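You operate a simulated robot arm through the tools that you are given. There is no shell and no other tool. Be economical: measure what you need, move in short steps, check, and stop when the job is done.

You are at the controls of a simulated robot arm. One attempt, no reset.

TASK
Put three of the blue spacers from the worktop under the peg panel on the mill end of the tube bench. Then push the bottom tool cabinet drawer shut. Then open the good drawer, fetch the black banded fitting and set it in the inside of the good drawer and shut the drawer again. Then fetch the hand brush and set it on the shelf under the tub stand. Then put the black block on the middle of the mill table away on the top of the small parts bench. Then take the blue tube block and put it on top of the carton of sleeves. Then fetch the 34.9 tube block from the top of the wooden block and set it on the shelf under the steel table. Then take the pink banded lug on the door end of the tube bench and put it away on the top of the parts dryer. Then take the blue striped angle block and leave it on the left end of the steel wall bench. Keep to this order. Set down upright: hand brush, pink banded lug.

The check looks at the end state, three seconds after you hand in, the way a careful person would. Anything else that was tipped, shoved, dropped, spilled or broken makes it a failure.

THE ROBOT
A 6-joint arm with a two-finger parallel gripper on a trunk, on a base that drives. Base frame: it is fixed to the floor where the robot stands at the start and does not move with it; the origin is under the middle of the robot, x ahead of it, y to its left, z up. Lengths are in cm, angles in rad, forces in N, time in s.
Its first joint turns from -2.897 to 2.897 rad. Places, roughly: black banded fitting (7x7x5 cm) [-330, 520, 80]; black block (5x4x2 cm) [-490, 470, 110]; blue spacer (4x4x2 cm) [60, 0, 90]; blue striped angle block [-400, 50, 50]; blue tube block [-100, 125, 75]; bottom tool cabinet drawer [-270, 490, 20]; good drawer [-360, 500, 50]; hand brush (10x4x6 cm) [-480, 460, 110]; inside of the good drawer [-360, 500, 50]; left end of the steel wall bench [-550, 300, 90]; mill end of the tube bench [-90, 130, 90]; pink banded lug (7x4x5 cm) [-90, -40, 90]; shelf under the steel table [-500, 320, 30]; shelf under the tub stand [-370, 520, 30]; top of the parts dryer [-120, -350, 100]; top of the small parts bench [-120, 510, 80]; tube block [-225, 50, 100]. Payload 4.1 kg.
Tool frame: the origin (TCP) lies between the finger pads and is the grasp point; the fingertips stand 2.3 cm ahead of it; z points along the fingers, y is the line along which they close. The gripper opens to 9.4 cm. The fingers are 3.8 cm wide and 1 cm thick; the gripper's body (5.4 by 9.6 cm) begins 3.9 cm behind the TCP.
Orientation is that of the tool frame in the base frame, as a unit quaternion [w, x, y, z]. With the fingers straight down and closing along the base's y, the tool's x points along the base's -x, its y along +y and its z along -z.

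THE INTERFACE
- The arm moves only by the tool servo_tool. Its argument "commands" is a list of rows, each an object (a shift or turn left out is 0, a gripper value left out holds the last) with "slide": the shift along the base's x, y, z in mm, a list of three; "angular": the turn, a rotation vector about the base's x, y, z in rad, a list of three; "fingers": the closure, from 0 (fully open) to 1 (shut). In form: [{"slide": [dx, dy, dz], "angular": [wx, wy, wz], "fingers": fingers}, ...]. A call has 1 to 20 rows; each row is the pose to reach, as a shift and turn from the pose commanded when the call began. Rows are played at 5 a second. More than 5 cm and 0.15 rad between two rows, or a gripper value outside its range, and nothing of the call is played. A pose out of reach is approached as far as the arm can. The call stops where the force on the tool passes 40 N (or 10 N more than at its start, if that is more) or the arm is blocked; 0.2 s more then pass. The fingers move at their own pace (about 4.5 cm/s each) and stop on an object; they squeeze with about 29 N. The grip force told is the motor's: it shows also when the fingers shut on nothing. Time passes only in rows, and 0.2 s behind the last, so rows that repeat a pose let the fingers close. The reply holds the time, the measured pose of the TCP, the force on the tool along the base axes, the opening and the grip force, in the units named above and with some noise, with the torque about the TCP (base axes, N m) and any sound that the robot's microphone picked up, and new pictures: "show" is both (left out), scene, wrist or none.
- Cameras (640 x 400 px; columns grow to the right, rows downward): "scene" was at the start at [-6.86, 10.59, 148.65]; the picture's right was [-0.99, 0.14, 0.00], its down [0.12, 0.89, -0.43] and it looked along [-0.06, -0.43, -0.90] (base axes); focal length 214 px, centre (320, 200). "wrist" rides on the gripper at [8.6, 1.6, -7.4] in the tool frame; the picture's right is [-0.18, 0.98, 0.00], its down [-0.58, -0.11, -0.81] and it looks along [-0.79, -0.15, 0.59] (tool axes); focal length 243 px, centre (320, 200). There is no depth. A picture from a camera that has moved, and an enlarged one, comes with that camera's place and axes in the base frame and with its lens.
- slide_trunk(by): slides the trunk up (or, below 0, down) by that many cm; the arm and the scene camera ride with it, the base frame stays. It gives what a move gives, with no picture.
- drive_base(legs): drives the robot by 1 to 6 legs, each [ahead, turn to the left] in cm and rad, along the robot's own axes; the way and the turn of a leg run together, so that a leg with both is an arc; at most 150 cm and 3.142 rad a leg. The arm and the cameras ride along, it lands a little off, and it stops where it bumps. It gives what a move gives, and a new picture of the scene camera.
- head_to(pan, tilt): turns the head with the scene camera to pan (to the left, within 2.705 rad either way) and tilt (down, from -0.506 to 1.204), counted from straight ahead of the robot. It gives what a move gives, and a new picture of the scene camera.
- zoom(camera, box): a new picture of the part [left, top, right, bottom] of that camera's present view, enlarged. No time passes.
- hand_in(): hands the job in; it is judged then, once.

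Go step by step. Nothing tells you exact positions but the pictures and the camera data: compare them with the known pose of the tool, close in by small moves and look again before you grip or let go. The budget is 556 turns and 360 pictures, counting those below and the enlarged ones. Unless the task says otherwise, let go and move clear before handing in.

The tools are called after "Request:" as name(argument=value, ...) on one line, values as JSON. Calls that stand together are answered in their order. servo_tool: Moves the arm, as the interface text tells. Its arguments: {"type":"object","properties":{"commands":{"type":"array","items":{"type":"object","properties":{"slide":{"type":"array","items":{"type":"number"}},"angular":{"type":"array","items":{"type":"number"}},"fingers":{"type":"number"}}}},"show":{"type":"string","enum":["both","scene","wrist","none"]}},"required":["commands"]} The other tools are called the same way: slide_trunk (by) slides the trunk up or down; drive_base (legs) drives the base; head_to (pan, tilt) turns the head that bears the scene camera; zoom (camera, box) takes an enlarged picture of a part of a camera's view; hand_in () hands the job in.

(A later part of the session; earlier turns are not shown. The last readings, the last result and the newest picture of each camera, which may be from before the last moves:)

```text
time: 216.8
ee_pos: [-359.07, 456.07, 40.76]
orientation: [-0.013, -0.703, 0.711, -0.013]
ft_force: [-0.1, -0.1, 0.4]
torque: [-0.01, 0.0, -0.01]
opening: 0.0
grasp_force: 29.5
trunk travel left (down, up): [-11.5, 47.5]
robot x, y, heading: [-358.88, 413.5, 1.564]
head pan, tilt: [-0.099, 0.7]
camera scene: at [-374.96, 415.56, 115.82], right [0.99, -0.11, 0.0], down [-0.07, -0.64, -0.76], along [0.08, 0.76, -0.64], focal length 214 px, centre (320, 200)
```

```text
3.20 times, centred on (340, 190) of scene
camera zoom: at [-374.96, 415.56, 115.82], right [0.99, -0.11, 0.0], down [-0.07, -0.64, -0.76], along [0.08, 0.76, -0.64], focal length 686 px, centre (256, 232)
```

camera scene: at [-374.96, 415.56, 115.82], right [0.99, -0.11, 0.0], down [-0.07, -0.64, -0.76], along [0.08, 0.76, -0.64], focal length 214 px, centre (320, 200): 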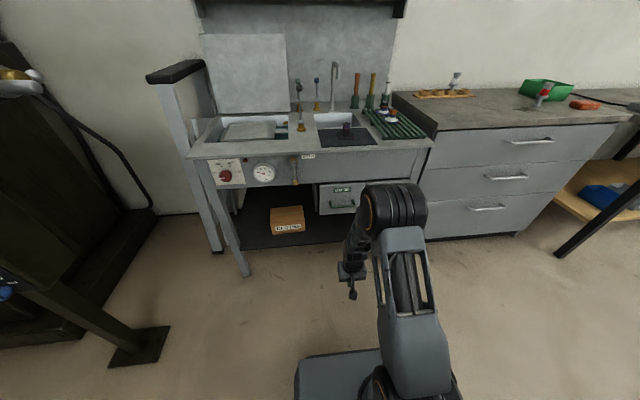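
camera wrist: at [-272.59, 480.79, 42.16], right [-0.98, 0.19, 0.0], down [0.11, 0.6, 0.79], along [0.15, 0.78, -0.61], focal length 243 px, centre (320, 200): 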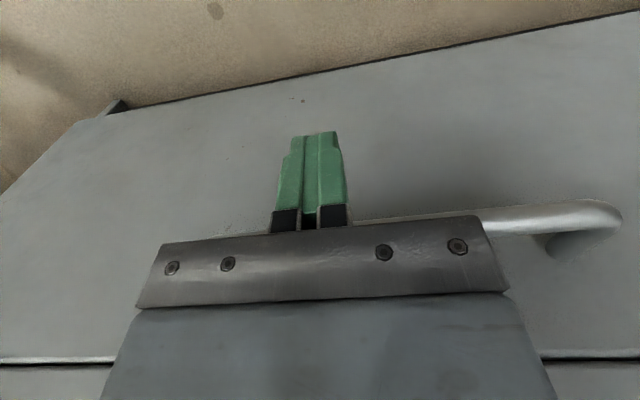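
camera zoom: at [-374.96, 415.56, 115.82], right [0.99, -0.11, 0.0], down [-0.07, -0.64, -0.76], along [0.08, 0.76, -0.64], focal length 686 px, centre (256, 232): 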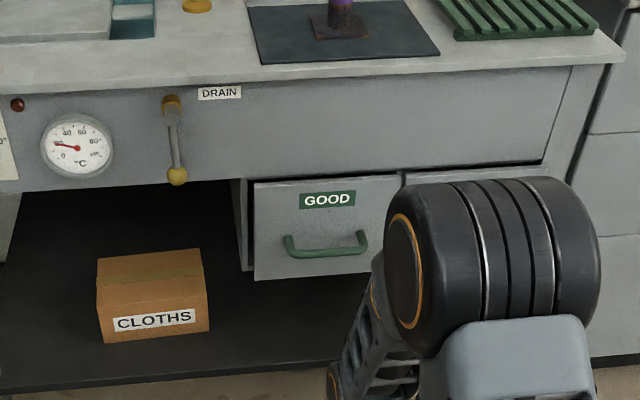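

Request:
servo_tool(commands=[{"slide": [0, 5, 15], "angular": [0.0806, -0.0806, 0.0806], "fingers": 0.5}, {"slide": [0, 10, 30], "angular": [0.161, -0.161, 0.161]}, {"slide": [0, 15, 45], "angular": [0.242, -0.242, 0.242]}, {"slide": [0, 20, 60], "angular": [0.322, -0.322, 0.322]}, {"slide": [0, 25, 75], "angular": [0.403, -0.403, 0.403]}, {"slide": [0, 30, 90], "angular": [0.484, -0.484, 0.484]}, {"slide": [0, 35, 105], "angular": [0.564, -0.564, 0.564]}, {"slide": [0, 40, 120], "angular": [0.645, -0.645, 0.645]}, {"slide": [0, 45, 130], "angular": [0.725, -0.725, 0.725]}, {"slide": [0, 50, 140], "angular": [0.806, -0.806, 0.806]}, {"slide": [0, 55, 140], "angular": [0.887, -0.887, 0.887]}, {"slide": [0, 60, 140], "angular": [0.967, -0.967, 0.967]}, {"slide": [0, 65, 140], "angular": [1.048, -1.048, 1.048]}, {"slide": [0, 70, 140], "angular": [1.128, -1.128, 1.128]}, {"slide": [0, 70, 140], "angular": [1.209, -1.209, 1.209]}])

```text
time: 219.9
ee_pos: [-364.04, 461.95, 54.6]
orientation: [0.708, -0.706, 0.022, -0.017]
ft_force: [-0.5, -0.1, 0.3]
torque: [0.03, -0.01, 0.03]
opening: 4.73
grasp_force: 0.0
out of reach, approached as far as the arm can: row 14, 15
trunk travel left (down, up): [-11.5, 47.5]
robot x, y, heading: [-359.32, 413.01, 1.559]
head pan, tilt: [-0.099, 0.7]
camera scene: at [-374.94, 415.55, 115.82], right [0.99, -0.11, 0.0], down [-0.07, -0.64, -0.77], along [0.08, 0.76, -0.64], focal length 214 px, centre (320, 200)
camera wrist: at [-355.84, 454.23, 52.9], right [-0.19, 0.01, -0.98], down [-0.62, -0.77, 0.11], along [-0.76, 0.63, 0.16], focal length 243 px, centre (320, 200)
```

scene: 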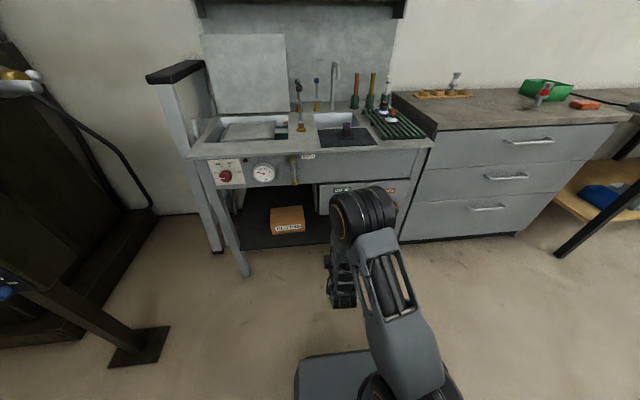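
wrist: 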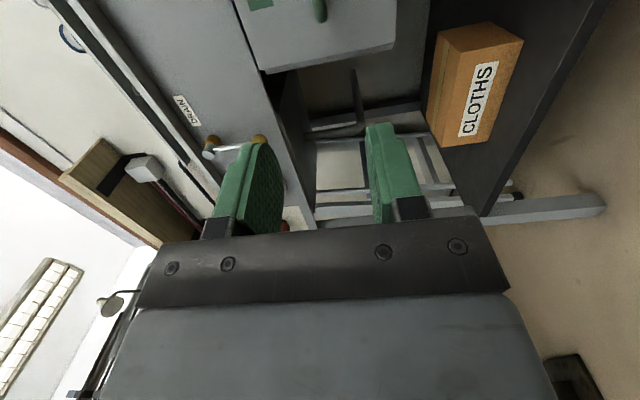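

Request:
servo_tool(commands=[{"slide": [20, 20, 0]}, {"slide": [40, 50, 0]}, {"slide": [60, 80, 0]}, {"slide": [60, 110, 0]}])

```text
time: 220.9
ee_pos: [-364.95, 471.5, 54.84]
orientation: [-0.706, 0.707, -0.03, 0.023]
ft_force: [-1.0, -0.2, 0.5]
torque: [0.03, 0.02, -0.01]
opening: 4.7
grasp_force: 0.0
out of reach, approached as far as the arm can: row 1, 2, 3, 4
trunk travel left (down, up): [-11.5, 47.5]
robot x, y, heading: [-359.18, 413.35, 1.558]
head pan, tilt: [-0.099, 0.7]
camera scene: at [-374.98, 415.55, 115.82], right [0.99, -0.11, 0.0], down [-0.07, -0.64, -0.77], along [0.08, 0.76, -0.64], focal length 214 px, centre (320, 200)
camera wrist: at [-356.93, 463.55, 53.14], right [-0.19, 0.01, -0.98], down [-0.64, -0.76, 0.12], along [-0.74, 0.65, 0.16], focal length 243 px, centre (320, 200)
```

scene: 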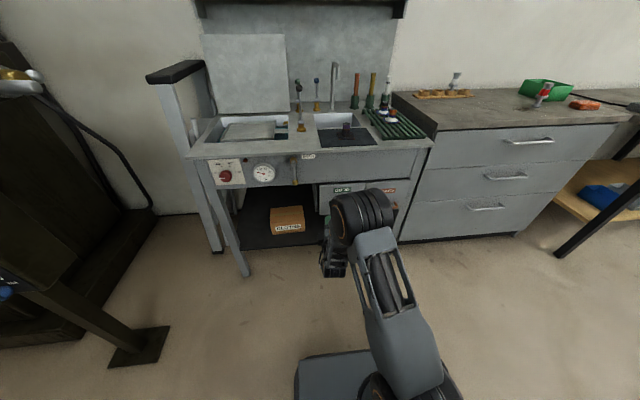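
wrist: 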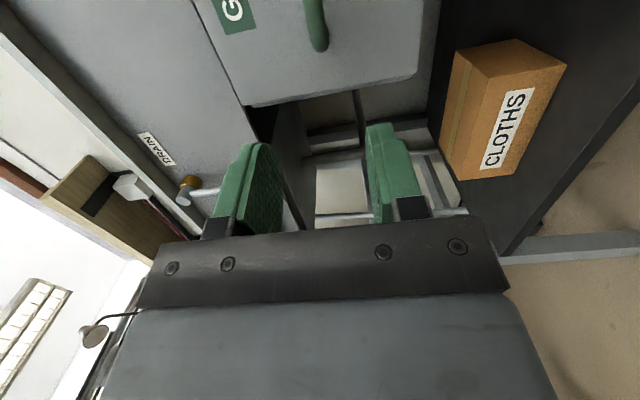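

Request:
drive_base(legs=[[-15, 0], [0, 0.5], [-13.5, 0], [0, -0.49], [24, 0]])

Request:
servo_tool(commands=[{"slide": [0, 0, 0]}], show="wrist")

```text
time: 227.4
ee_pos: [-360.18, 468.37, 54.83]
orientation: [-0.707, 0.707, -0.022, 0.014]
ft_force: [0.6, -0.2, 0.1]
torque: [0.0, 0.02, 0.0]
opening: 4.71
grasp_force: 0.1
trunk travel left (down, up): [-11.5, 47.5]
robot x, y, heading: [-352.95, 409.84, 1.584]
head pan, tilt: [-0.099, 0.7]
camera scene: at [-368.98, 412.26, 115.82], right [1.0, -0.09, 0.0], down [-0.06, -0.64, -0.76], along [0.07, 0.76, -0.64], focal length 214 px, centre (320, 200)
```

scene: 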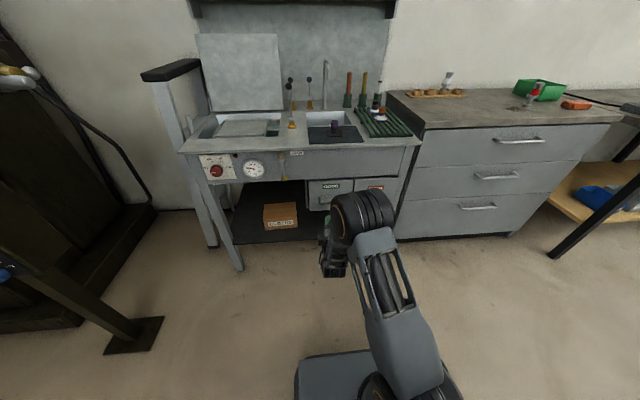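

```text
time: 227.8
ee_pos: [-360.23, 468.45, 54.96]
orientation: [-0.706, 0.708, -0.021, 0.014]
ft_force: [0.0, 1.1, -0.8]
torque: [-0.01, 0.01, -0.02]
opening: 4.71
grasp_force: 0.1
trunk travel left (down, up): [-11.5, 47.5]
robot x, y, heading: [-353.1, 409.38, 1.586]
head pan, tilt: [-0.099, 0.7]
camera wrist: at [-352.06, 460.63, 53.14], right [-0.19, 0.01, -0.98], down [-0.62, -0.78, 0.12], along [-0.76, 0.63, 0.16], focal length 243 px, centre (320, 200)
```

wrist: 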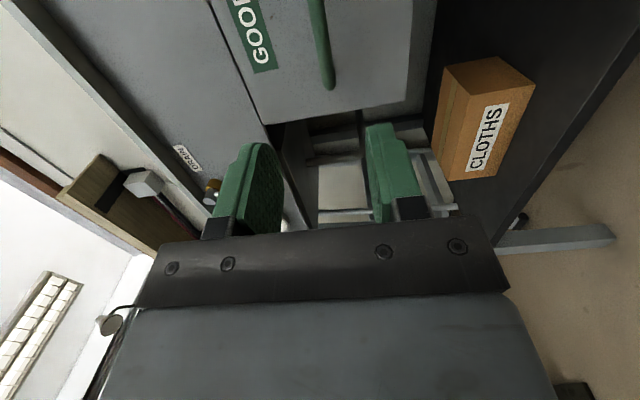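

Request:
servo_tool(commands=[{"slide": [5, 30, 0]}, {"slide": [10, 60, 0]}, {"slide": [15, 90, 0]}, {"slide": [15, 105, 0]}], show="wrist")

```text
time: 228.8
ee_pos: [-360.47, 478.81, 55.1]
orientation: [-0.705, 0.708, -0.027, 0.02]
ft_force: [-0.9, 0.1, -0.9]
torque: [0.01, 0.06, 0.01]
opening: 4.69
grasp_force: 0.0
out of reach, approached as far as the arm can: row 1, 2, 3, 4
trunk travel left (down, up): [-11.5, 47.5]
robot x, y, heading: [-352.67, 410.13, 1.584]
head pan, tilt: [-0.099, 0.7]
camera wrist: at [-352.44, 470.91, 53.36], right [-0.19, 0.01, -0.98], down [-0.63, -0.77, 0.12], along [-0.75, 0.64, 0.15], focal length 243 px, centre (320, 200)
```

wrist: 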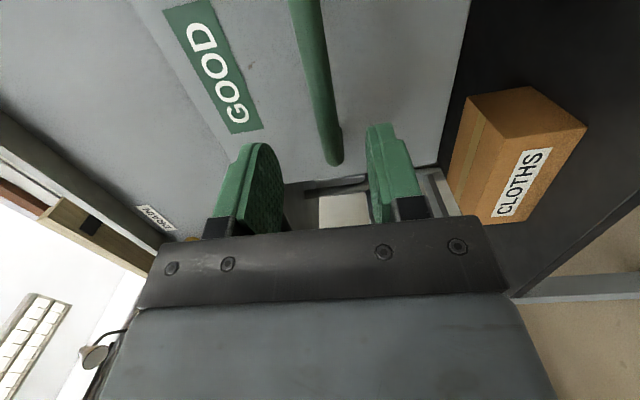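

Request:
drive_base(legs=[[-2, -0.05], [4, 0]])

Request:
servo_tool(commands=[{"slide": [0, 0, 0]}], show="wrist")

```text
time: 230.1
ee_pos: [-356.95, 481.12, 55.0]
orientation: [-0.705, 0.707, -0.046, 0.038]
ft_force: [0.8, -0.5, 0.2]
torque: [-0.02, -0.01, 0.03]
opening: 4.68
grasp_force: 0.1
trunk travel left (down, up): [-11.5, 47.5]
robot x, y, heading: [-353.02, 412.14, 1.535]
head pan, tilt: [-0.099, 0.7]
camera scene: at [-368.72, 415.04, 115.82], right [0.99, -0.14, 0.0], down [-0.09, -0.64, -0.76], along [0.1, 0.76, -0.64], focal length 214 px, centre (320, 200)
```

scene: 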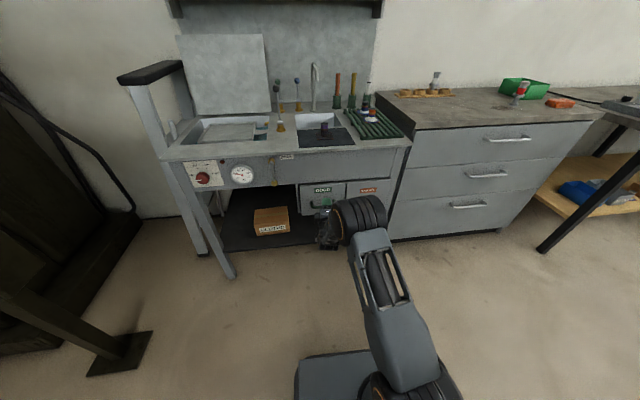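

```text
time: 230.5
ee_pos: [-357.03, 481.12, 55.01]
orientation: [-0.705, 0.707, -0.044, 0.037]
ft_force: [0.3, 0.4, 0.5]
torque: [-0.03, 0.0, 0.04]
opening: 4.7
grasp_force: 0.1
trunk travel left (down, up): [-11.5, 47.5]
robot x, y, heading: [-352.98, 411.65, 1.538]
head pan, tilt: [-0.099, 0.7]
camera wrist: at [-349.32, 472.79, 53.36], right [-0.19, 0.02, -0.98], down [-0.67, -0.73, 0.12], along [-0.72, 0.68, 0.15], focal length 243 px, centre (320, 200)
```

wrist: 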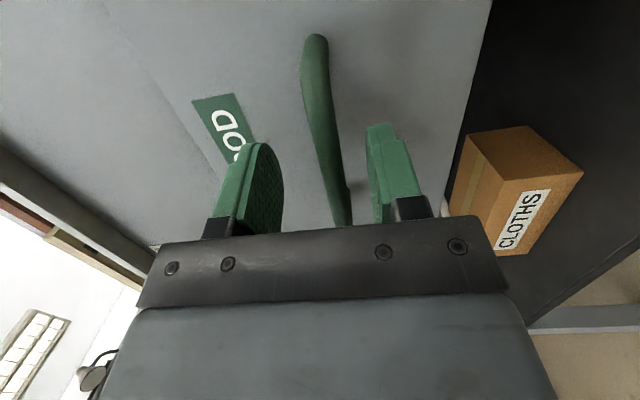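

Request:
servo_tool(commands=[{"slide": [0, 0, 0], "fingers": 0.7}, {"slide": [0, 0, 0], "fingers": 1}, {"slide": [0, 0, 0], "fingers": 1}, {"slide": [0, 0, 0], "fingers": 1}, {"slide": [0, 0, 0], "fingers": 1}, {"slide": [0, 0, 0], "fingers": 1}], show="wrist")

```text
time: 231.9
ee_pos: [-357.09, 481.07, 54.5]
orientation: [-0.701, 0.711, -0.043, 0.038]
ft_force: [0.8, -0.6, -31.4]
torque: [-0.38, -1.66, 0.1]
opening: 1.19
grasp_force: 44.8
trunk travel left (down, up): [-11.5, 47.5]
robot x, y, heading: [-352.83, 412.05, 1.537]
head pan, tilt: [-0.099, 0.7]
camera wrist: at [-349.32, 472.77, 52.94], right [-0.19, 0.01, -0.98], down [-0.67, -0.73, 0.12], along [-0.72, 0.68, 0.15], focal length 243 px, centre (320, 200)
```

wrist: 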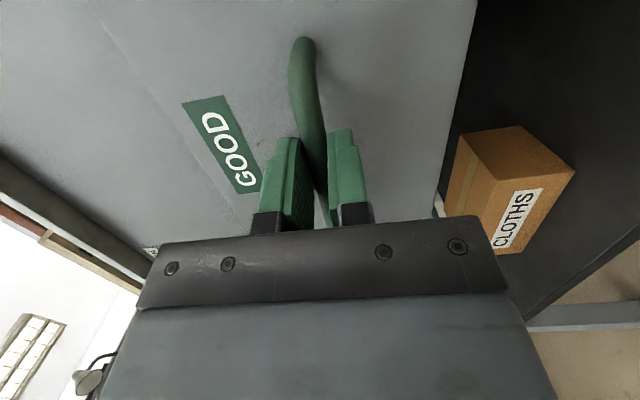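

Request:
servo_tool(commands=[{"slide": [0, 0, -3]}, {"slide": [0, 0, -6]}], show="none")

```text
time: 232.5
ee_pos: [-356.95, 481.17, 54.55]
orientation: [-0.706, 0.706, -0.045, 0.037]
ft_force: [1.3, -9.1, -12.1]
torque: [-0.3, -1.77, 1.24]
opening: 1.19
grasp_force: 45.0
trunk travel left (down, up): [-11.5, 47.5]
robot x, y, heading: [-352.72, 412.02, 1.531]
head pan, tilt: [-0.099, 0.7]
```

Request:
servo_tool(commands=[{"slide": [0, -10, -2]}, {"slide": [0, -25, -2]}, {"slide": [0, -40, -2]}, {"slide": [0, -55, -2]}, {"slide": [0, -70, -2]}, {"slide": [0, -85, -2]}, {"slide": [0, -100, -2]}])

```text
time: 234.1
ee_pos: [-356.98, 471.08, 54.42]
orientation: [0.707, -0.705, 0.045, -0.038]
ft_force: [2.1, 1.4, 15.6]
torque: [0.27, -1.75, -0.36]
opening: 1.18
grasp_force: 45.2
trunk travel left (down, up): [-11.5, 47.5]
robot x, y, heading: [-353.25, 411.97, 1.535]
head pan, tilt: [-0.099, 0.7]
camera scene: at [-368.72, 414.94, 115.84], right [0.99, -0.14, 0.0], down [-0.09, -0.64, -0.77], along [0.1, 0.76, -0.64], focal length 214 px, centre (320, 200)
camera wrist: at [-349.34, 462.77, 52.76], right [-0.19, 0.02, -0.98], down [-0.67, -0.73, 0.11], along [-0.72, 0.68, 0.16], focal length 243 px, centre (320, 200)
```

scene: 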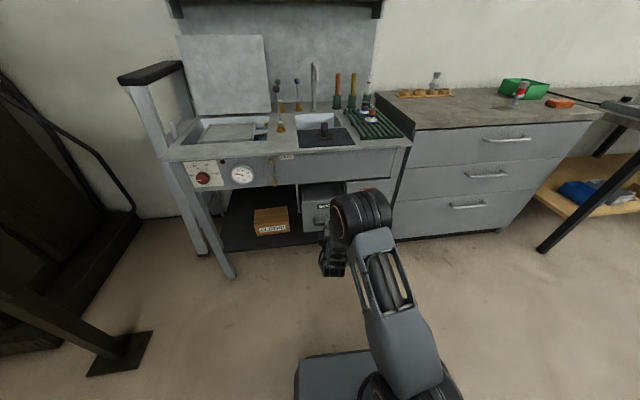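
wrist: 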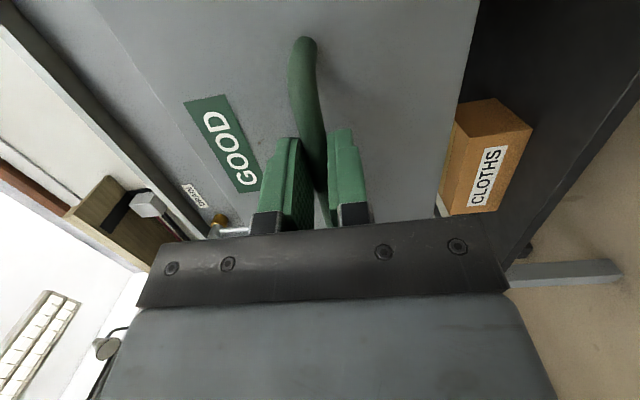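

Request:
servo_tool(commands=[{"slide": [0, -15, 2]}, {"slide": [0, -30, 2]}, {"slide": [0, -45, 2]}, {"slide": [0, -60, 2]}, {"slide": [0, -75, 2]}, {"slide": [0, -90, 2]}, {"slide": [0, -105, 2]}])

```text
time: 235.7
ee_pos: [-357.05, 460.62, 54.53]
orientation: [-0.706, 0.706, -0.045, 0.037]
ft_force: [4.7, 1.1, 21.5]
torque: [0.4, -1.82, -0.44]
opening: 1.19
grasp_force: 45.0
trunk travel left (down, up): [-11.5, 47.5]
robot x, y, heading: [-352.95, 411.48, 1.533]
head pan, tilt: [-0.099, 0.7]
camera scene: at [-368.7, 414.93, 115.84], right [0.99, -0.14, 0.0], down [-0.09, -0.64, -0.77], along [0.1, 0.76, -0.64], focal length 214 px, centre (320, 200)
camera wrist: at [-349.34, 452.34, 52.77], right [-0.19, 0.02, -0.98], down [-0.67, -0.73, 0.12], along [-0.72, 0.68, 0.16], focal length 243 px, centre (320, 200)
```

scene: 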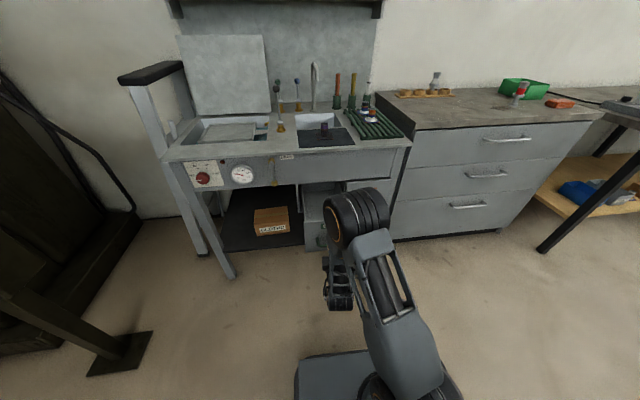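
wrist: 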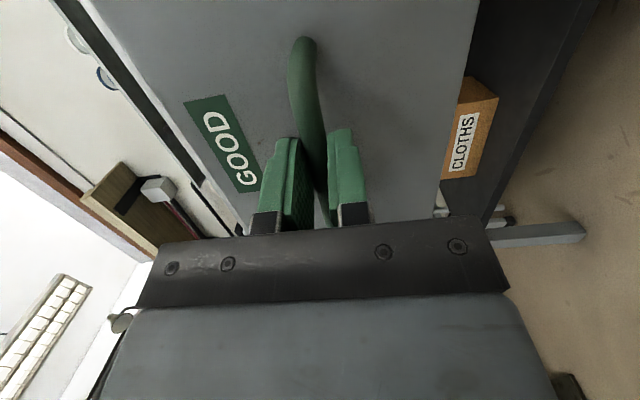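

The GOOD drawer is open about 20 cm. I release the handle, back off and turn the tool down again.

Request:
servo_tool(commands=[{"slide": [0, 0, -4], "fingers": 0.6}, {"slide": [0, 0, -4], "fingers": 0.4}, {"slide": [0, 0, -4], "fingers": 0.4}, {"slide": [0, -20, -4], "fingers": 0.4}], show="none")

Request:
drive_base(legs=[[-22, 0]])

Request:
servo_tool(commands=[{"slide": [0, 0, 10], "angular": [-0.0806, 0.0806, -0.0806]}, {"slide": [0, 0, 20], "angular": [-0.161, 0.161, -0.161]}, {"slide": [0, 0, 30], "angular": [-0.242, 0.242, -0.242]}, {"slide": [0, 0, 40], "angular": [-0.322, 0.322, -0.322]}, {"slide": [0, 0, 50], "angular": [-0.403, 0.403, -0.403]}, {"slide": [0, 0, 60], "angular": [-0.484, 0.484, -0.484]}, {"slide": [0, 0, 70], "angular": [-0.564, 0.564, -0.564]}, {"slide": [0, 0, 80], "angular": [-0.645, 0.645, -0.645]}, {"slide": [0, 0, 90], "angular": [-0.725, 0.725, -0.725]}, {"slide": [0, 0, 100], "angular": [-0.806, 0.806, -0.806]}, {"slide": [0, 0, 110], "angular": [-0.887, 0.887, -0.887]}, {"slide": [0, 0, 120], "angular": [-0.967, 0.967, -0.967]}, {"slide": [0, -10, 120], "angular": [-1.048, 1.048, -1.048]}, {"slide": [0, -20, 120], "angular": [-1.128, 1.128, -1.128]}, {"slide": [0, -30, 120], "angular": [-1.209, 1.209, -1.209]}], show="scene")

```text
time: 236.7
ee_pos: [-357.04, 458.66, 53.98]
orientation: [-0.705, 0.707, -0.044, 0.037]
ft_force: [0.1, -0.5, -0.3]
torque: [-0.02, -0.02, -0.01]
opening: 5.63
grasp_force: 0.1
trunk travel left (down, up): [-11.5, 47.5]
robot x, y, heading: [-352.79, 412.01, 1.535]
head pan, tilt: [-0.099, 0.7]
```

```text
time: 238.4
ee_pos: [-357.98, 436.18, 53.98]
orientation: [-0.705, 0.707, -0.043, 0.035]
ft_force: [0.0, -0.7, -0.2]
torque: [0.01, -0.02, 0.04]
opening: 5.64
grasp_force: 0.0
trunk travel left (down, up): [-11.5, 47.5]
robot x, y, heading: [-354.01, 389.53, 1.537]
head pan, tilt: [-0.099, 0.7]
camera scene: at [-369.51, 392.55, 115.82], right [0.99, -0.13, 0.0], down [-0.08, -0.64, -0.76], along [0.1, 0.76, -0.64], focal length 214 px, centre (320, 200)
```

scene: 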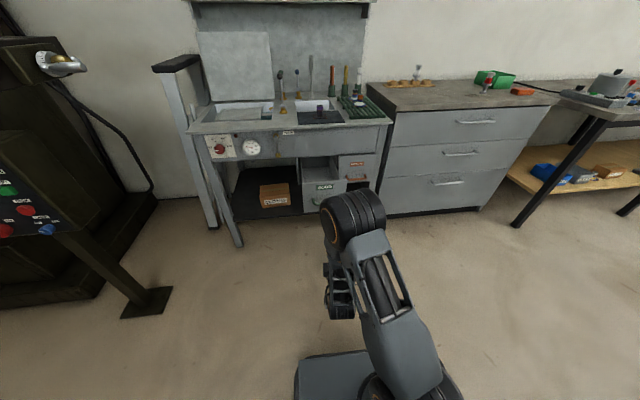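

```text
time: 241.6
ee_pos: [-357.92, 433.08, 66.04]
orientation: [-0.042, -0.702, 0.71, -0.04]
ft_force: [-0.6, 0.2, -0.4]
torque: [0.0, 0.05, 0.01]
opening: 5.64
grasp_force: 0.1
trunk travel left (down, up): [-11.5, 47.5]
robot x, y, heading: [-353.73, 389.65, 1.536]
head pan, tilt: [-0.099, 0.7]
camera scene: at [-369.52, 392.54, 115.82], right [0.99, -0.13, 0.0], down [-0.08, -0.64, -0.77], along [0.1, 0.76, -0.64], focal length 214 px, centre (320, 200)
```

scene: 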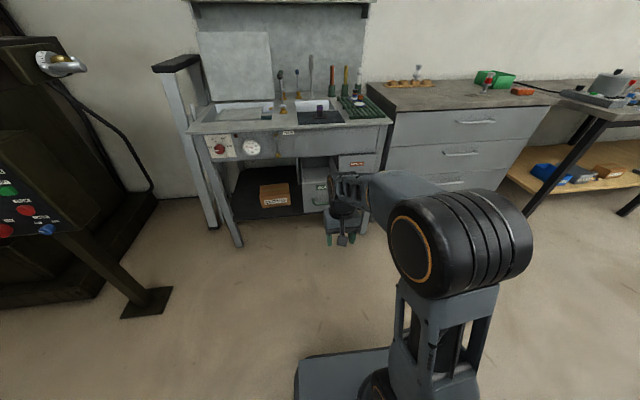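

Request:
slide_trunk(by=40)

Request:
drive_base(legs=[[0, -0.5], [62, 0], [0, 0.54]])

Request:
head_to(pan=0, tilt=0.75)

```text
time: 245.4
ee_pos: [-358.07, 433.19, 105.99]
orientation: [-0.04, -0.703, 0.709, -0.038]
ft_force: [0.3, 0.1, -0.2]
torque: [0.01, 0.02, 0.01]
opening: 5.66
grasp_force: 0.0
trunk travel left (down, up): [-51.5, 7.5]
robot x, y, heading: [-353.86, 389.61, 1.538]
head pan, tilt: [-0.099, 0.7]
```

```text
time: 251.9
ee_pos: [-328.1, 487.14, 105.96]
orientation: [0.04, 0.719, -0.693, 0.04]
ft_force: [0.4, -0.2, -0.3]
torque: [0.02, 0.01, -0.03]
opening: 5.65
grasp_force: 0.0
trunk travel left (down, up): [-51.5, 7.5]
robot x, y, heading: [-321.96, 443.61, 1.587]
head pan, tilt: [-0.099, 0.7]
camera scene: at [-337.8, 446.04, 155.82], right [1.0, -0.09, 0.0], down [-0.06, -0.64, -0.77], along [0.07, 0.76, -0.64], focal length 214 px, centre (320, 200)
```

scene: 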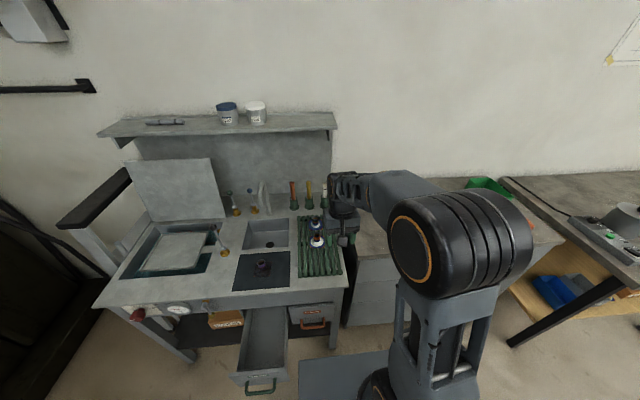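

```text
time: 252.6
ee_pos: [-328.2, 487.16, 106.07]
orientation: [0.039, 0.719, -0.693, 0.039]
ft_force: [-0.1, 0.1, -0.4]
torque: [0.0, 0.0, 0.0]
opening: 5.63
grasp_force: 0.1
trunk travel left (down, up): [-51.5, 7.5]
robot x, y, heading: [-322.05, 443.88, 1.585]
head pan, tilt: [0.0, 0.75]
camera scene: at [-338.62, 445.87, 155.4], right [1.0, 0.01, 0.0], down [0.01, -0.68, -0.73], along [-0.01, 0.73, -0.68], focal length 214 px, centre (320, 200)
```

scene: 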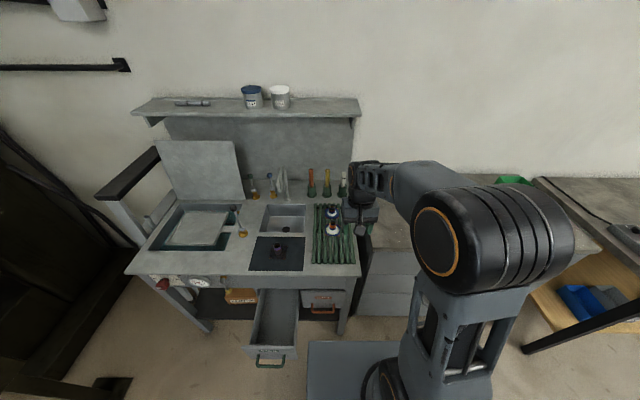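

Request:
zoom(camera="scene", box=[260, 170, 380, 270])

```text
4.00 times, centred on (320, 220) of scene
camera zoom: at [-338.62, 445.87, 155.4], right [1.0, 0.01, 0.0], down [0.01, -0.68, -0.73], along [-0.01, 0.73, -0.68], focal length 858 px, centre (320, 120)
```

zoom: 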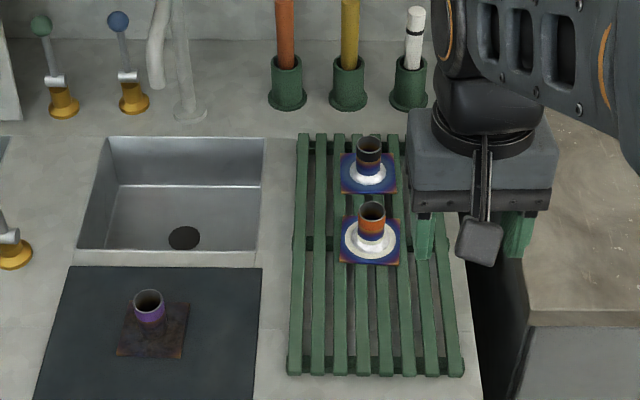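

Request:
drive_base(legs=[[7, 0]])

Request:
servo_tool(commands=[{"slide": [-10, 25, 0], "angular": [0.04, 0, 0], "fingers": 0.15}, {"slide": [-30, 60, -5], "angular": [0.08, 0, 0]}, {"slide": [-50, 100, -10], "angular": [0.113, 0, 0]}, {"slide": [-60, 140, -15], "angular": [0.113, 0, 0]}, {"slide": [-60, 160, -25], "angular": [0.113, 0, 0]}])

```text
time: 253.6
ee_pos: [-328.26, 494.3, 105.95]
orientation: [0.039, 0.719, -0.693, 0.04]
ft_force: [0.8, 1.0, 0.0]
torque: [-0.03, 0.02, 0.01]
opening: 5.64
grasp_force: 0.0
trunk travel left (down, up): [-51.5, 7.5]
robot x, y, heading: [-321.84, 450.98, 1.584]
head pan, tilt: [0.0, 0.75]
camera scene: at [-338.72, 452.98, 155.39], right [1.0, 0.01, 0.0], down [0.01, -0.68, -0.73], along [-0.01, 0.73, -0.68], focal length 214 px, centre (320, 200)
```

scene: 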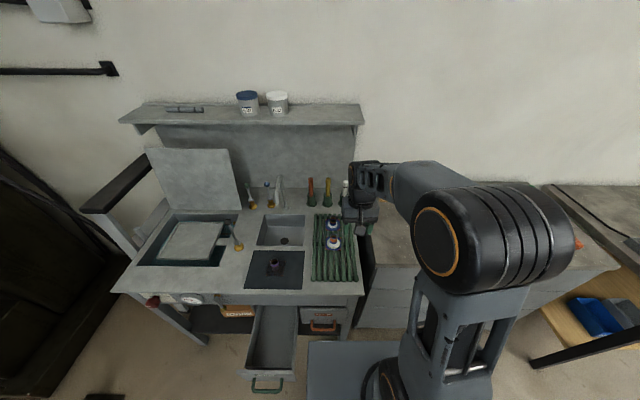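

```text
time: 254.8
ee_pos: [-334.22, 510.27, 103.58]
orientation: [-0.001, 0.72, -0.694, 0.001]
ft_force: [-0.3, -1.2, 0.1]
torque: [-0.01, -0.01, 0.01]
opening: 8.02
grasp_force: 0.1
trunk travel left (down, up): [-51.5, 7.5]
robot x, y, heading: [-321.88, 450.67, 1.587]
head pan, tilt: [0.0, 0.75]
camera scene: at [-338.73, 452.94, 155.39], right [1.0, 0.01, 0.0], down [0.01, -0.68, -0.73], along [-0.01, 0.73, -0.68], focal length 214 px, centre (320, 200)
camera wrist: at [-335.61, 501.63, 111.05], right [-0.99, 0.15, 0.0], down [0.09, 0.58, 0.81], along [0.12, 0.8, -0.59], focal length 243 px, centre (320, 200)
```

scene: 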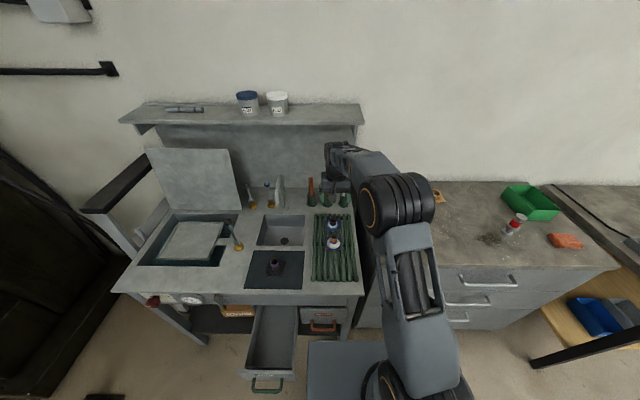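
wrist: 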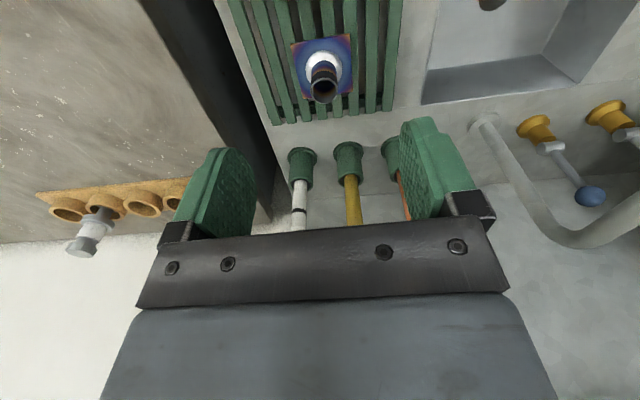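

Request:
servo_tool(commands=[{"slide": [3, 25, 0], "angular": [0.1, 0, 0], "fingers": 0.2}, {"slide": [5, 46, 0], "angular": [0.2, 0, 0]}, {"slide": [5, 46, -40], "angular": [0.2, 0, 0]}, {"slide": [5, 46, -80], "angular": [0.2, 0, 0]}], show="wrist")

```text
time: 255.8
ee_pos: [-333.93, 514.83, 95.44]
orientation: [-0.073, 0.716, -0.69, -0.069]
ft_force: [0.0, -0.3, -0.6]
torque: [0.02, 0.0, 0.04]
opening: 7.52
grasp_force: 0.1
trunk travel left (down, up): [-51.5, 7.5]
robot x, y, heading: [-322.21, 450.91, 1.589]
head pan, tilt: [0.0, 0.75]
camera wrist: at [-335.2, 504.91, 100.97], right [-0.99, 0.15, 0.03], down [0.09, 0.41, 0.91], along [0.12, 0.9, -0.42], focal length 243 px, centre (320, 200)
```

wrist: 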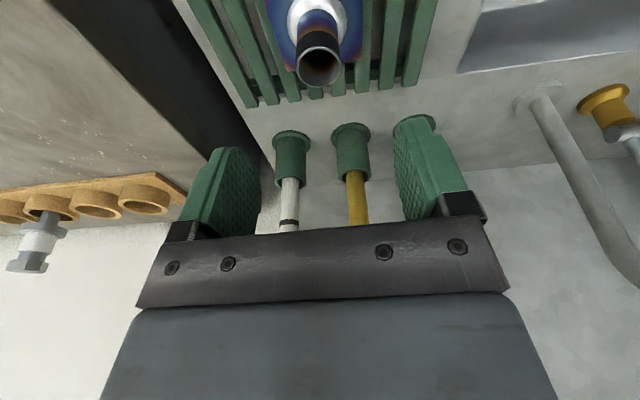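

Request:
servo_tool(commands=[{"slide": [0, 5, -30], "fingers": 0.3}, {"slide": [0, 9, -60], "fingers": 0.3}, {"slide": [0, 9, -80], "fingers": 0.3}], show="wrist")

```text
time: 256.6
ee_pos: [-333.83, 515.72, 87.44]
orientation: [-0.073, 0.716, -0.691, -0.068]
ft_force: [0.0, -1.3, -0.3]
torque: [0.0, 0.01, 0.03]
opening: 6.56
grasp_force: 0.0
trunk travel left (down, up): [-51.5, 7.5]
robot x, y, heading: [-322.28, 450.61, 1.587]
head pan, tilt: [0.0, 0.75]
camera wrist: at [-335.19, 505.8, 93.04], right [-0.99, 0.15, 0.03], down [0.09, 0.41, 0.91], along [0.12, 0.9, -0.42], focal length 243 px, centre (320, 200)
```

wrist: 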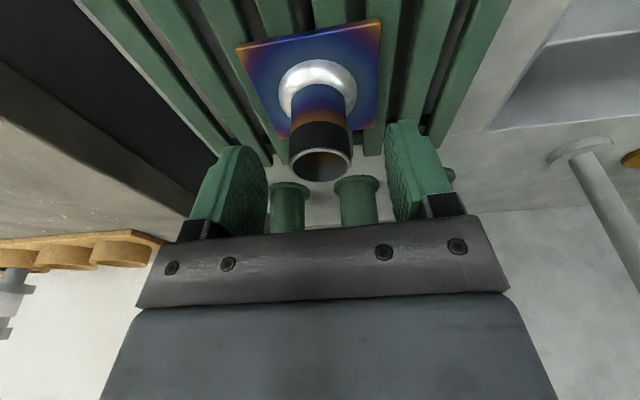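

Request:
servo_tool(commands=[{"slide": [0, 0, -10], "fingers": 0.35}, {"slide": [0, 0, -18], "fingers": 0.35}, {"slide": [0, 0, -18], "fingers": 0.35}], show="wrist")

```text
time: 257.4
ee_pos: [-333.85, 515.74, 85.9]
orientation: [-0.073, 0.716, -0.691, -0.069]
ft_force: [0.0, -0.6, 0.2]
torque: [0.01, 0.01, -0.02]
opening: 6.12
grasp_force: 0.1
trunk travel left (down, up): [-51.5, 7.5]
robot x, y, heading: [-321.98, 450.61, 1.587]
head pan, tilt: [0.0, 0.75]
camera wrist: at [-335.2, 505.72, 91.37], right [-0.99, 0.15, 0.03], down [0.09, 0.41, 0.91], along [0.12, 0.9, -0.42], focal length 243 px, centre (320, 200)
```

wrist: 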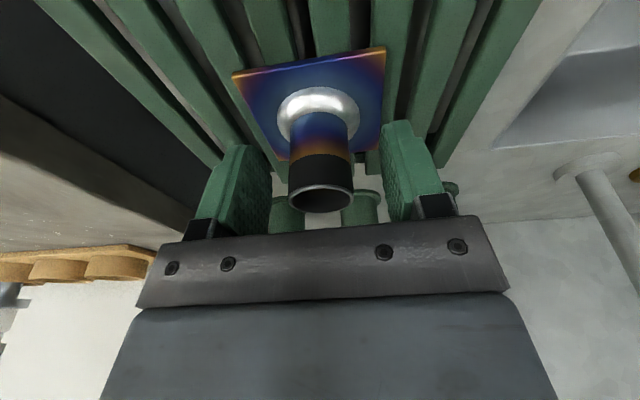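

Request:
servo_tool(commands=[{"slide": [0, 0, -3], "fingers": 0.6}, {"slide": [0, 0, -3], "fingers": 1}, {"slide": [0, 0, -3], "fingers": 1}, {"slide": [0, 0, -3], "fingers": 1}, {"slide": [0, 0, -3], "fingers": 1}, {"slide": [0, 0, 3]}, {"slide": [0, 0, 12]}, {"slide": [0, 0, 25]}, {"slide": [0, 0, 50]}], show="wrist")

```text
time: 259.4
ee_pos: [-333.9, 515.6, 90.79]
orientation: [-0.073, 0.717, -0.69, -0.068]
ft_force: [0.1, 0.5, -0.5]
torque: [0.0, 0.0, -0.01]
opening: 2.76
grasp_force: 28.7
trunk travel left (down, up): [-51.5, 7.5]
robot x, y, heading: [-322.02, 451.06, 1.588]
head pan, tilt: [0.0, 0.75]
camera wrist: at [-335.17, 505.72, 96.41], right [-0.99, 0.15, 0.03], down [0.09, 0.41, 0.91], along [0.12, 0.9, -0.42], focal length 243 px, centre (320, 200)
```

wrist: 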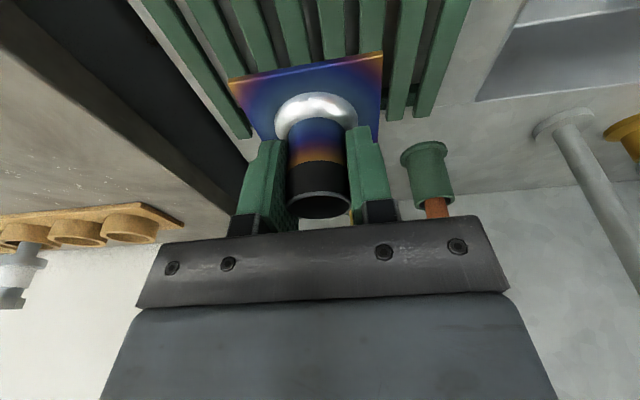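

Request:
servo_tool(commands=[{"slide": [0, 0, 45]}, {"slide": [0, -25, 85]}, {"slide": [-30, -60, 100]}, {"slide": [-60, -95, 100]}, {"slide": [-90, -130, 100]}, {"slide": [-120, -165, 100]}, {"slide": [-150, -200, 100]}, {"slide": [-180, -235, 100]}, {"slide": [-210, -270, 100]}, {"slide": [-231, -310, 90]}, {"slide": [-231, -350, 70]}, {"slide": [-231, -361, 30]}, {"slide": [-231, -361, -10]}])

```text
time: 262.2
ee_pos: [-357.0, 479.4, 89.62]
orientation: [-0.072, 0.716, -0.69, -0.07]
ft_force: [0.1, -0.4, -2.5]
torque: [0.01, -0.01, -0.01]
opening: 2.79
grasp_force: 29.1
trunk travel left (down, up): [-51.5, 7.5]
robot x, y, heading: [-321.88, 450.99, 1.584]
head pan, tilt: [0.0, 0.75]
camera scene: at [-338.79, 452.93, 155.39], right [1.0, 0.01, 0.0], down [0.01, -0.68, -0.73], along [-0.01, 0.73, -0.68], focal length 214 px, centre (320, 200)
camera wrist: at [-358.27, 469.49, 95.22], right [-0.99, 0.15, 0.03], down [0.09, 0.41, 0.91], along [0.12, 0.9, -0.42], focal length 243 px, centre (320, 200)
```

scene: 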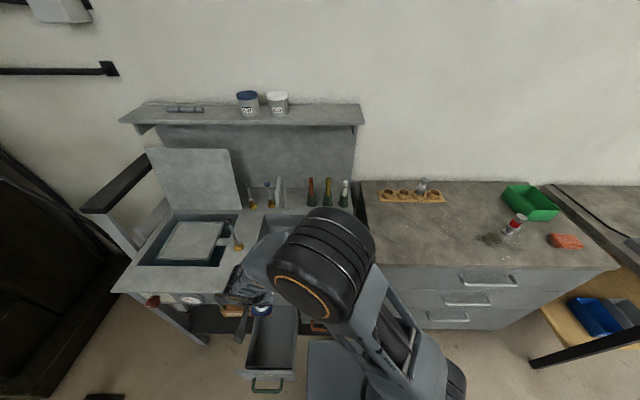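
wrist: 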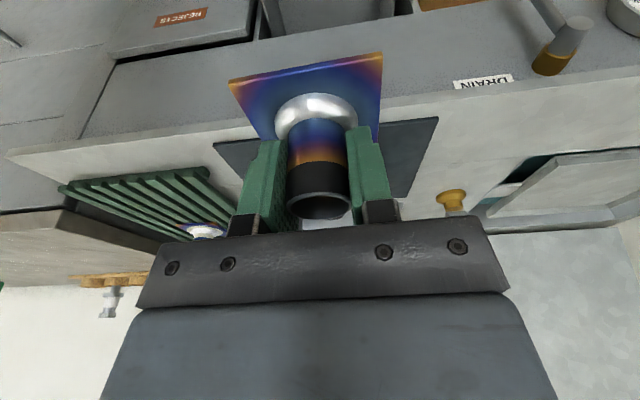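

Request:
zoom(camera="scene", box=[210, 270, 330, 400])

```text
3.08 times, centred on (270, 335) of scene
camera zoom: at [-338.79, 452.93, 155.39], right [1.0, 0.01, 0.0], down [0.01, -0.68, -0.73], along [-0.01, 0.73, -0.68], focal length 660 px, centre (474, -215)
```

zoom: 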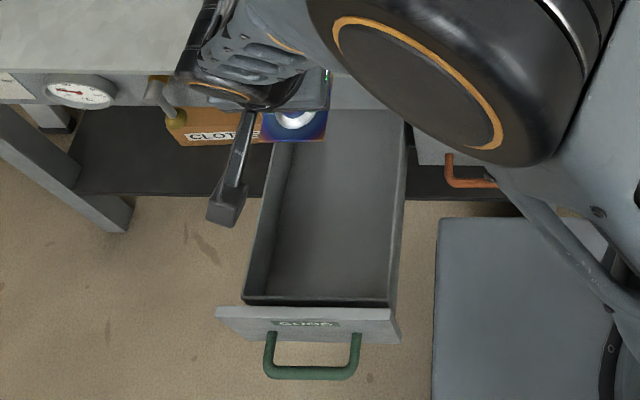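

Request:
servo_tool(commands=[{"slide": [0, 0, 0], "angular": [0, 0, 0.14]}, {"slide": [-3, 0, 0], "angular": [0, 0, 0.28]}, {"slide": [-5, 0, 0], "angular": [0, 0, 0.4]}, {"slide": [-5, 0, 0], "angular": [0, 0, 0.5]}], show="none")

Request:
slide_trunk(by=-22)

Request:
servo_tool(commands=[{"slide": [0, 0, 0]}])

```text
time: 263.2
ee_pos: [-357.31, 479.61, 89.73]
orientation: [-0.054, 0.865, -0.491, -0.083]
ft_force: [-0.5, -0.9, -2.3]
torque: [-0.01, -0.01, 0.01]
opening: 2.8
grasp_force: 28.8
trunk travel left (down, up): [-51.5, 7.5]
robot x, y, heading: [-322.06, 450.93, 1.582]
head pan, tilt: [0.0, 0.75]
```

```text
time: 265.5
ee_pos: [-357.23, 479.52, 67.68]
orientation: [-0.054, 0.865, -0.492, -0.084]
ft_force: [-0.3, 0.1, -1.6]
torque: [0.0, 0.01, -0.02]
opening: 2.81
grasp_force: 29.1
trunk travel left (down, up): [-29.5, 29.5]
robot x, y, heading: [-322.13, 450.67, 1.587]
head pan, tilt: [0.0, 0.75]
```

```text
time: 265.9
ee_pos: [-357.42, 479.61, 67.88]
orientation: [-0.054, 0.865, -0.492, -0.084]
ft_force: [-0.3, 0.7, -1.9]
torque: [0.04, -0.02, 0.01]
opening: 2.8
grasp_force: 28.8
trunk travel left (down, up): [-29.5, 29.5]
robot x, y, heading: [-322.3, 450.72, 1.587]
head pan, tilt: [0.0, 0.75]
camera scene: at [-338.74, 452.9, 133.39], right [1.0, 0.01, 0.0], down [0.01, -0.68, -0.73], along [-0.01, 0.73, -0.68], focal length 214 px, centre (320, 200)
camera wrist: at [-353.76, 470.22, 73.29], right [-0.94, -0.35, 0.03], down [-0.12, 0.4, 0.91], along [-0.33, 0.85, -0.42], focal length 243 px, centre (320, 200)
```

scene: 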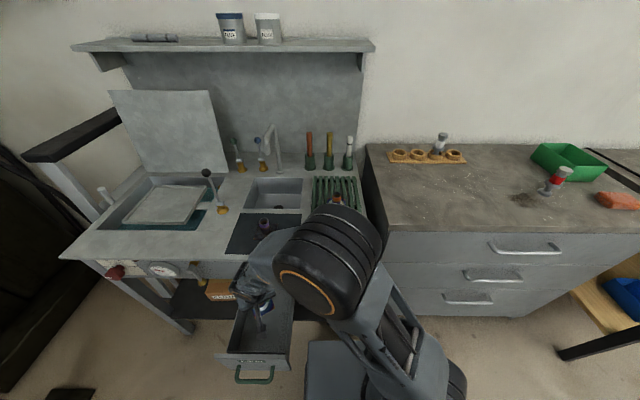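
wrist: 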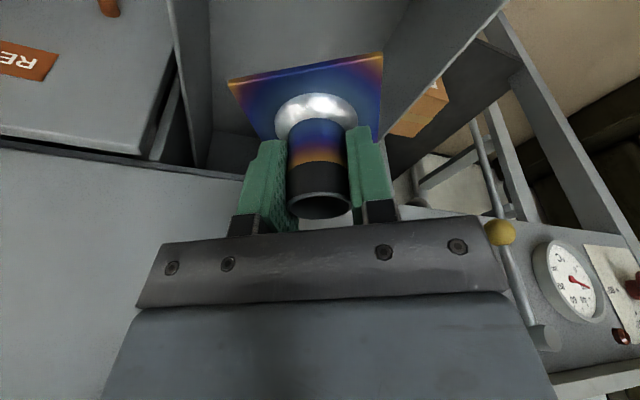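

Request:
servo_tool(commands=[{"slide": [-8, 0, -20]}, {"slide": [-8, 0, -50]}, {"slide": [-8, 0, -80]}])

```text
time: 266.7
ee_pos: [-358.21, 479.5, 59.78]
orientation: [-0.053, 0.865, -0.492, -0.085]
ft_force: [0.5, 0.5, -0.9]
torque: [0.02, 0.0, 0.04]
opening: 2.81
grasp_force: 29.0
trunk travel left (down, up): [-29.5, 29.5]
robot x, y, heading: [-322.0, 450.61, 1.583]
head pan, tilt: [0.0, 0.75]
camera scene: at [-338.72, 452.89, 133.4], right [1.0, 0.01, 0.0], down [0.01, -0.68, -0.73], along [-0.01, 0.73, -0.68], focal length 214 px, centre (320, 200)
camera wrist: at [-354.66, 470.23, 65.37], right [-0.94, -0.35, 0.03], down [-0.12, 0.4, 0.91], along [-0.33, 0.85, -0.42], focal length 243 px, centre (320, 200)
```

scene: 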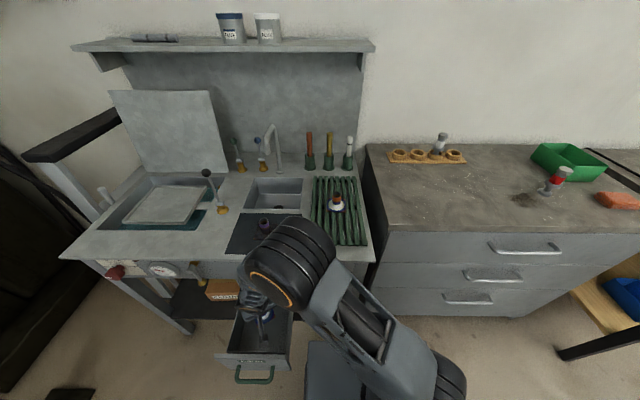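
wrist: 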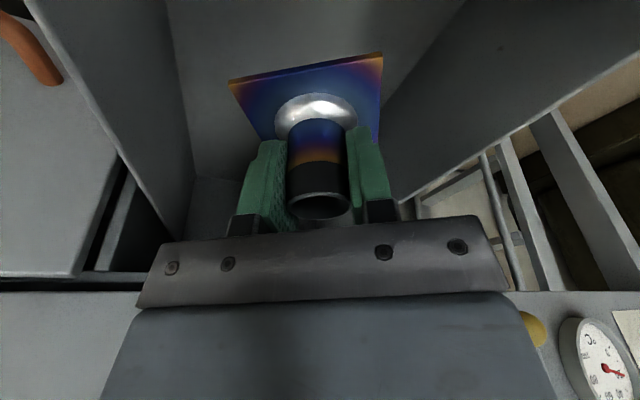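

Request:
servo_tool(commands=[{"slide": [0, 0, -10]}, {"slide": [0, 0, -20]}, {"slide": [0, 0, -30]}, {"slide": [0, 0, -40]}])

```text
time: 267.7
ee_pos: [-358.21, 479.56, 55.72]
orientation: [-0.053, 0.865, -0.491, -0.085]
ft_force: [-0.8, 0.1, -1.4]
torque: [-0.01, -0.01, -0.01]
opening: 2.79
grasp_force: 29.0
trunk travel left (down, up): [-29.5, 29.5]
robot x, y, heading: [-321.74, 451.13, 1.583]
head pan, tilt: [0.0, 0.75]
camera scene: at [-338.73, 452.89, 133.39], right [1.0, 0.01, 0.0], down [0.01, -0.68, -0.73], along [-0.01, 0.73, -0.68], focal length 214 px, centre (320, 200)
camera wrist: at [-354.68, 470.18, 61.24], right [-0.94, -0.35, 0.03], down [-0.12, 0.4, 0.91], along [-0.32, 0.85, -0.42], focal length 243 px, centre (320, 200)
```

scene: 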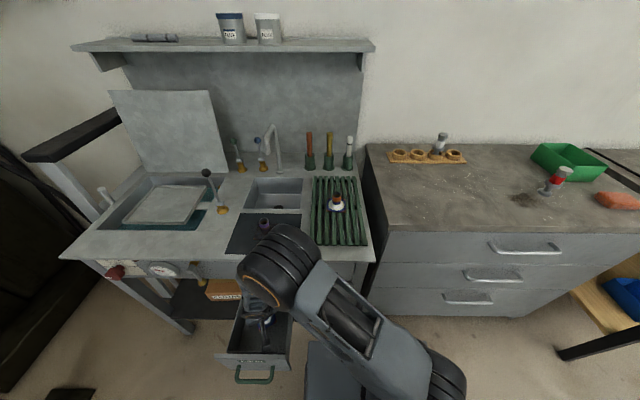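
wrist: 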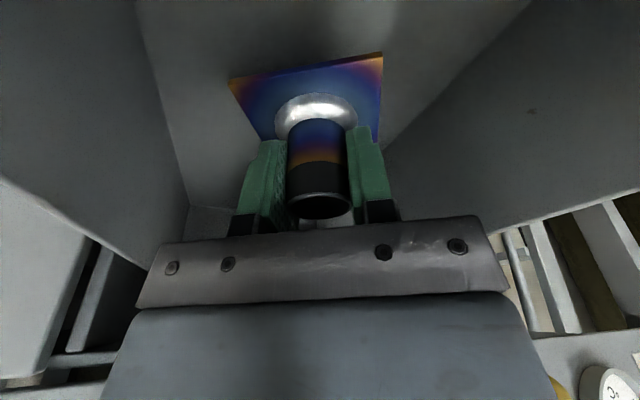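

Request:
servo_tool(commands=[{"slide": [0, 0, -3]}, {"slide": [0, 0, -6]}, {"slide": [0, 0, -9]}, {"slide": [0, 0, -12]}, {"slide": [0, 0, -14]}, {"slide": [0, 0, -16]}], show="wrist")

```text
time: 269.1
ee_pos: [-358.24, 479.52, 54.18]
orientation: [-0.053, 0.865, -0.491, -0.085]
ft_force: [-0.3, 0.4, -1.8]
torque: [0.02, 0.0, -0.02]
opening: 2.81
grasp_force: 29.1
trunk travel left (down, up): [-29.5, 29.5]
robot x, y, heading: [-322.3, 451.03, 1.58]
head pan, tilt: [0.0, 0.75]
camera wrist: at [-354.62, 470.16, 59.71], right [-0.94, -0.35, 0.03], down [-0.12, 0.4, 0.91], along [-0.33, 0.85, -0.42], focal length 243 px, centre (320, 200)
```

wrist: 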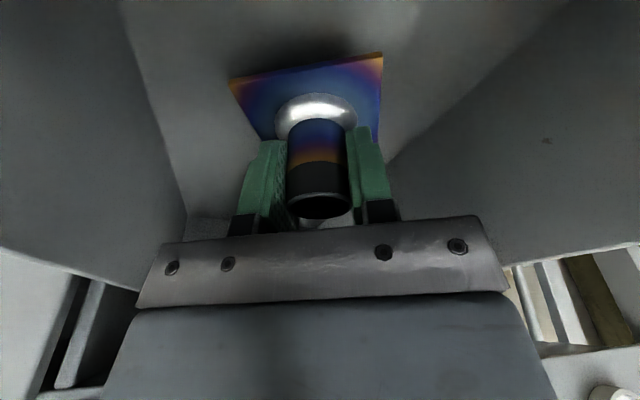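

Request:
servo_tool(commands=[{"slide": [0, 0, -2]}, {"slide": [0, 0, -4]}, {"slide": [0, 0, -6]}, {"slide": [0, 0, -8]}, {"slide": [0, 0, -10]}, {"slide": [0, 0, -12]}], show="wrist")

```text
time: 270.5
ee_pos: [-358.25, 479.71, 52.98]
orientation: [-0.055, 0.865, -0.492, -0.084]
ft_force: [2.2, 2.3, 6.6]
torque: [-1.02, -0.32, 0.33]
opening: 2.8
grasp_force: 29.0
trunk travel left (down, up): [-29.5, 29.5]
robot x, y, heading: [-321.87, 450.99, 1.585]
head pan, tilt: [0.0, 0.75]
camera wrist: at [-354.59, 470.27, 58.58], right [-0.94, -0.35, 0.03], down [-0.12, 0.4, 0.91], along [-0.33, 0.85, -0.42], focal length 243 px, centre (320, 200)
```

wrist: 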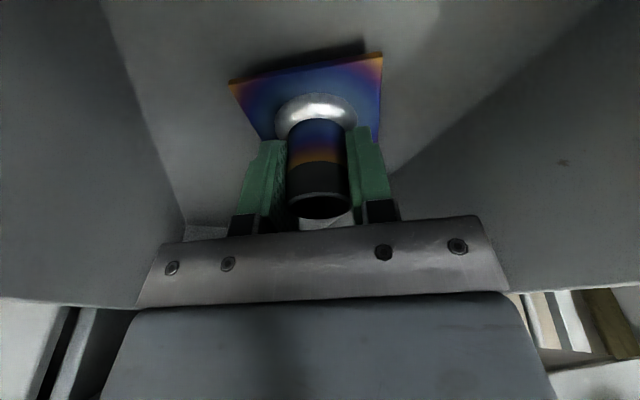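

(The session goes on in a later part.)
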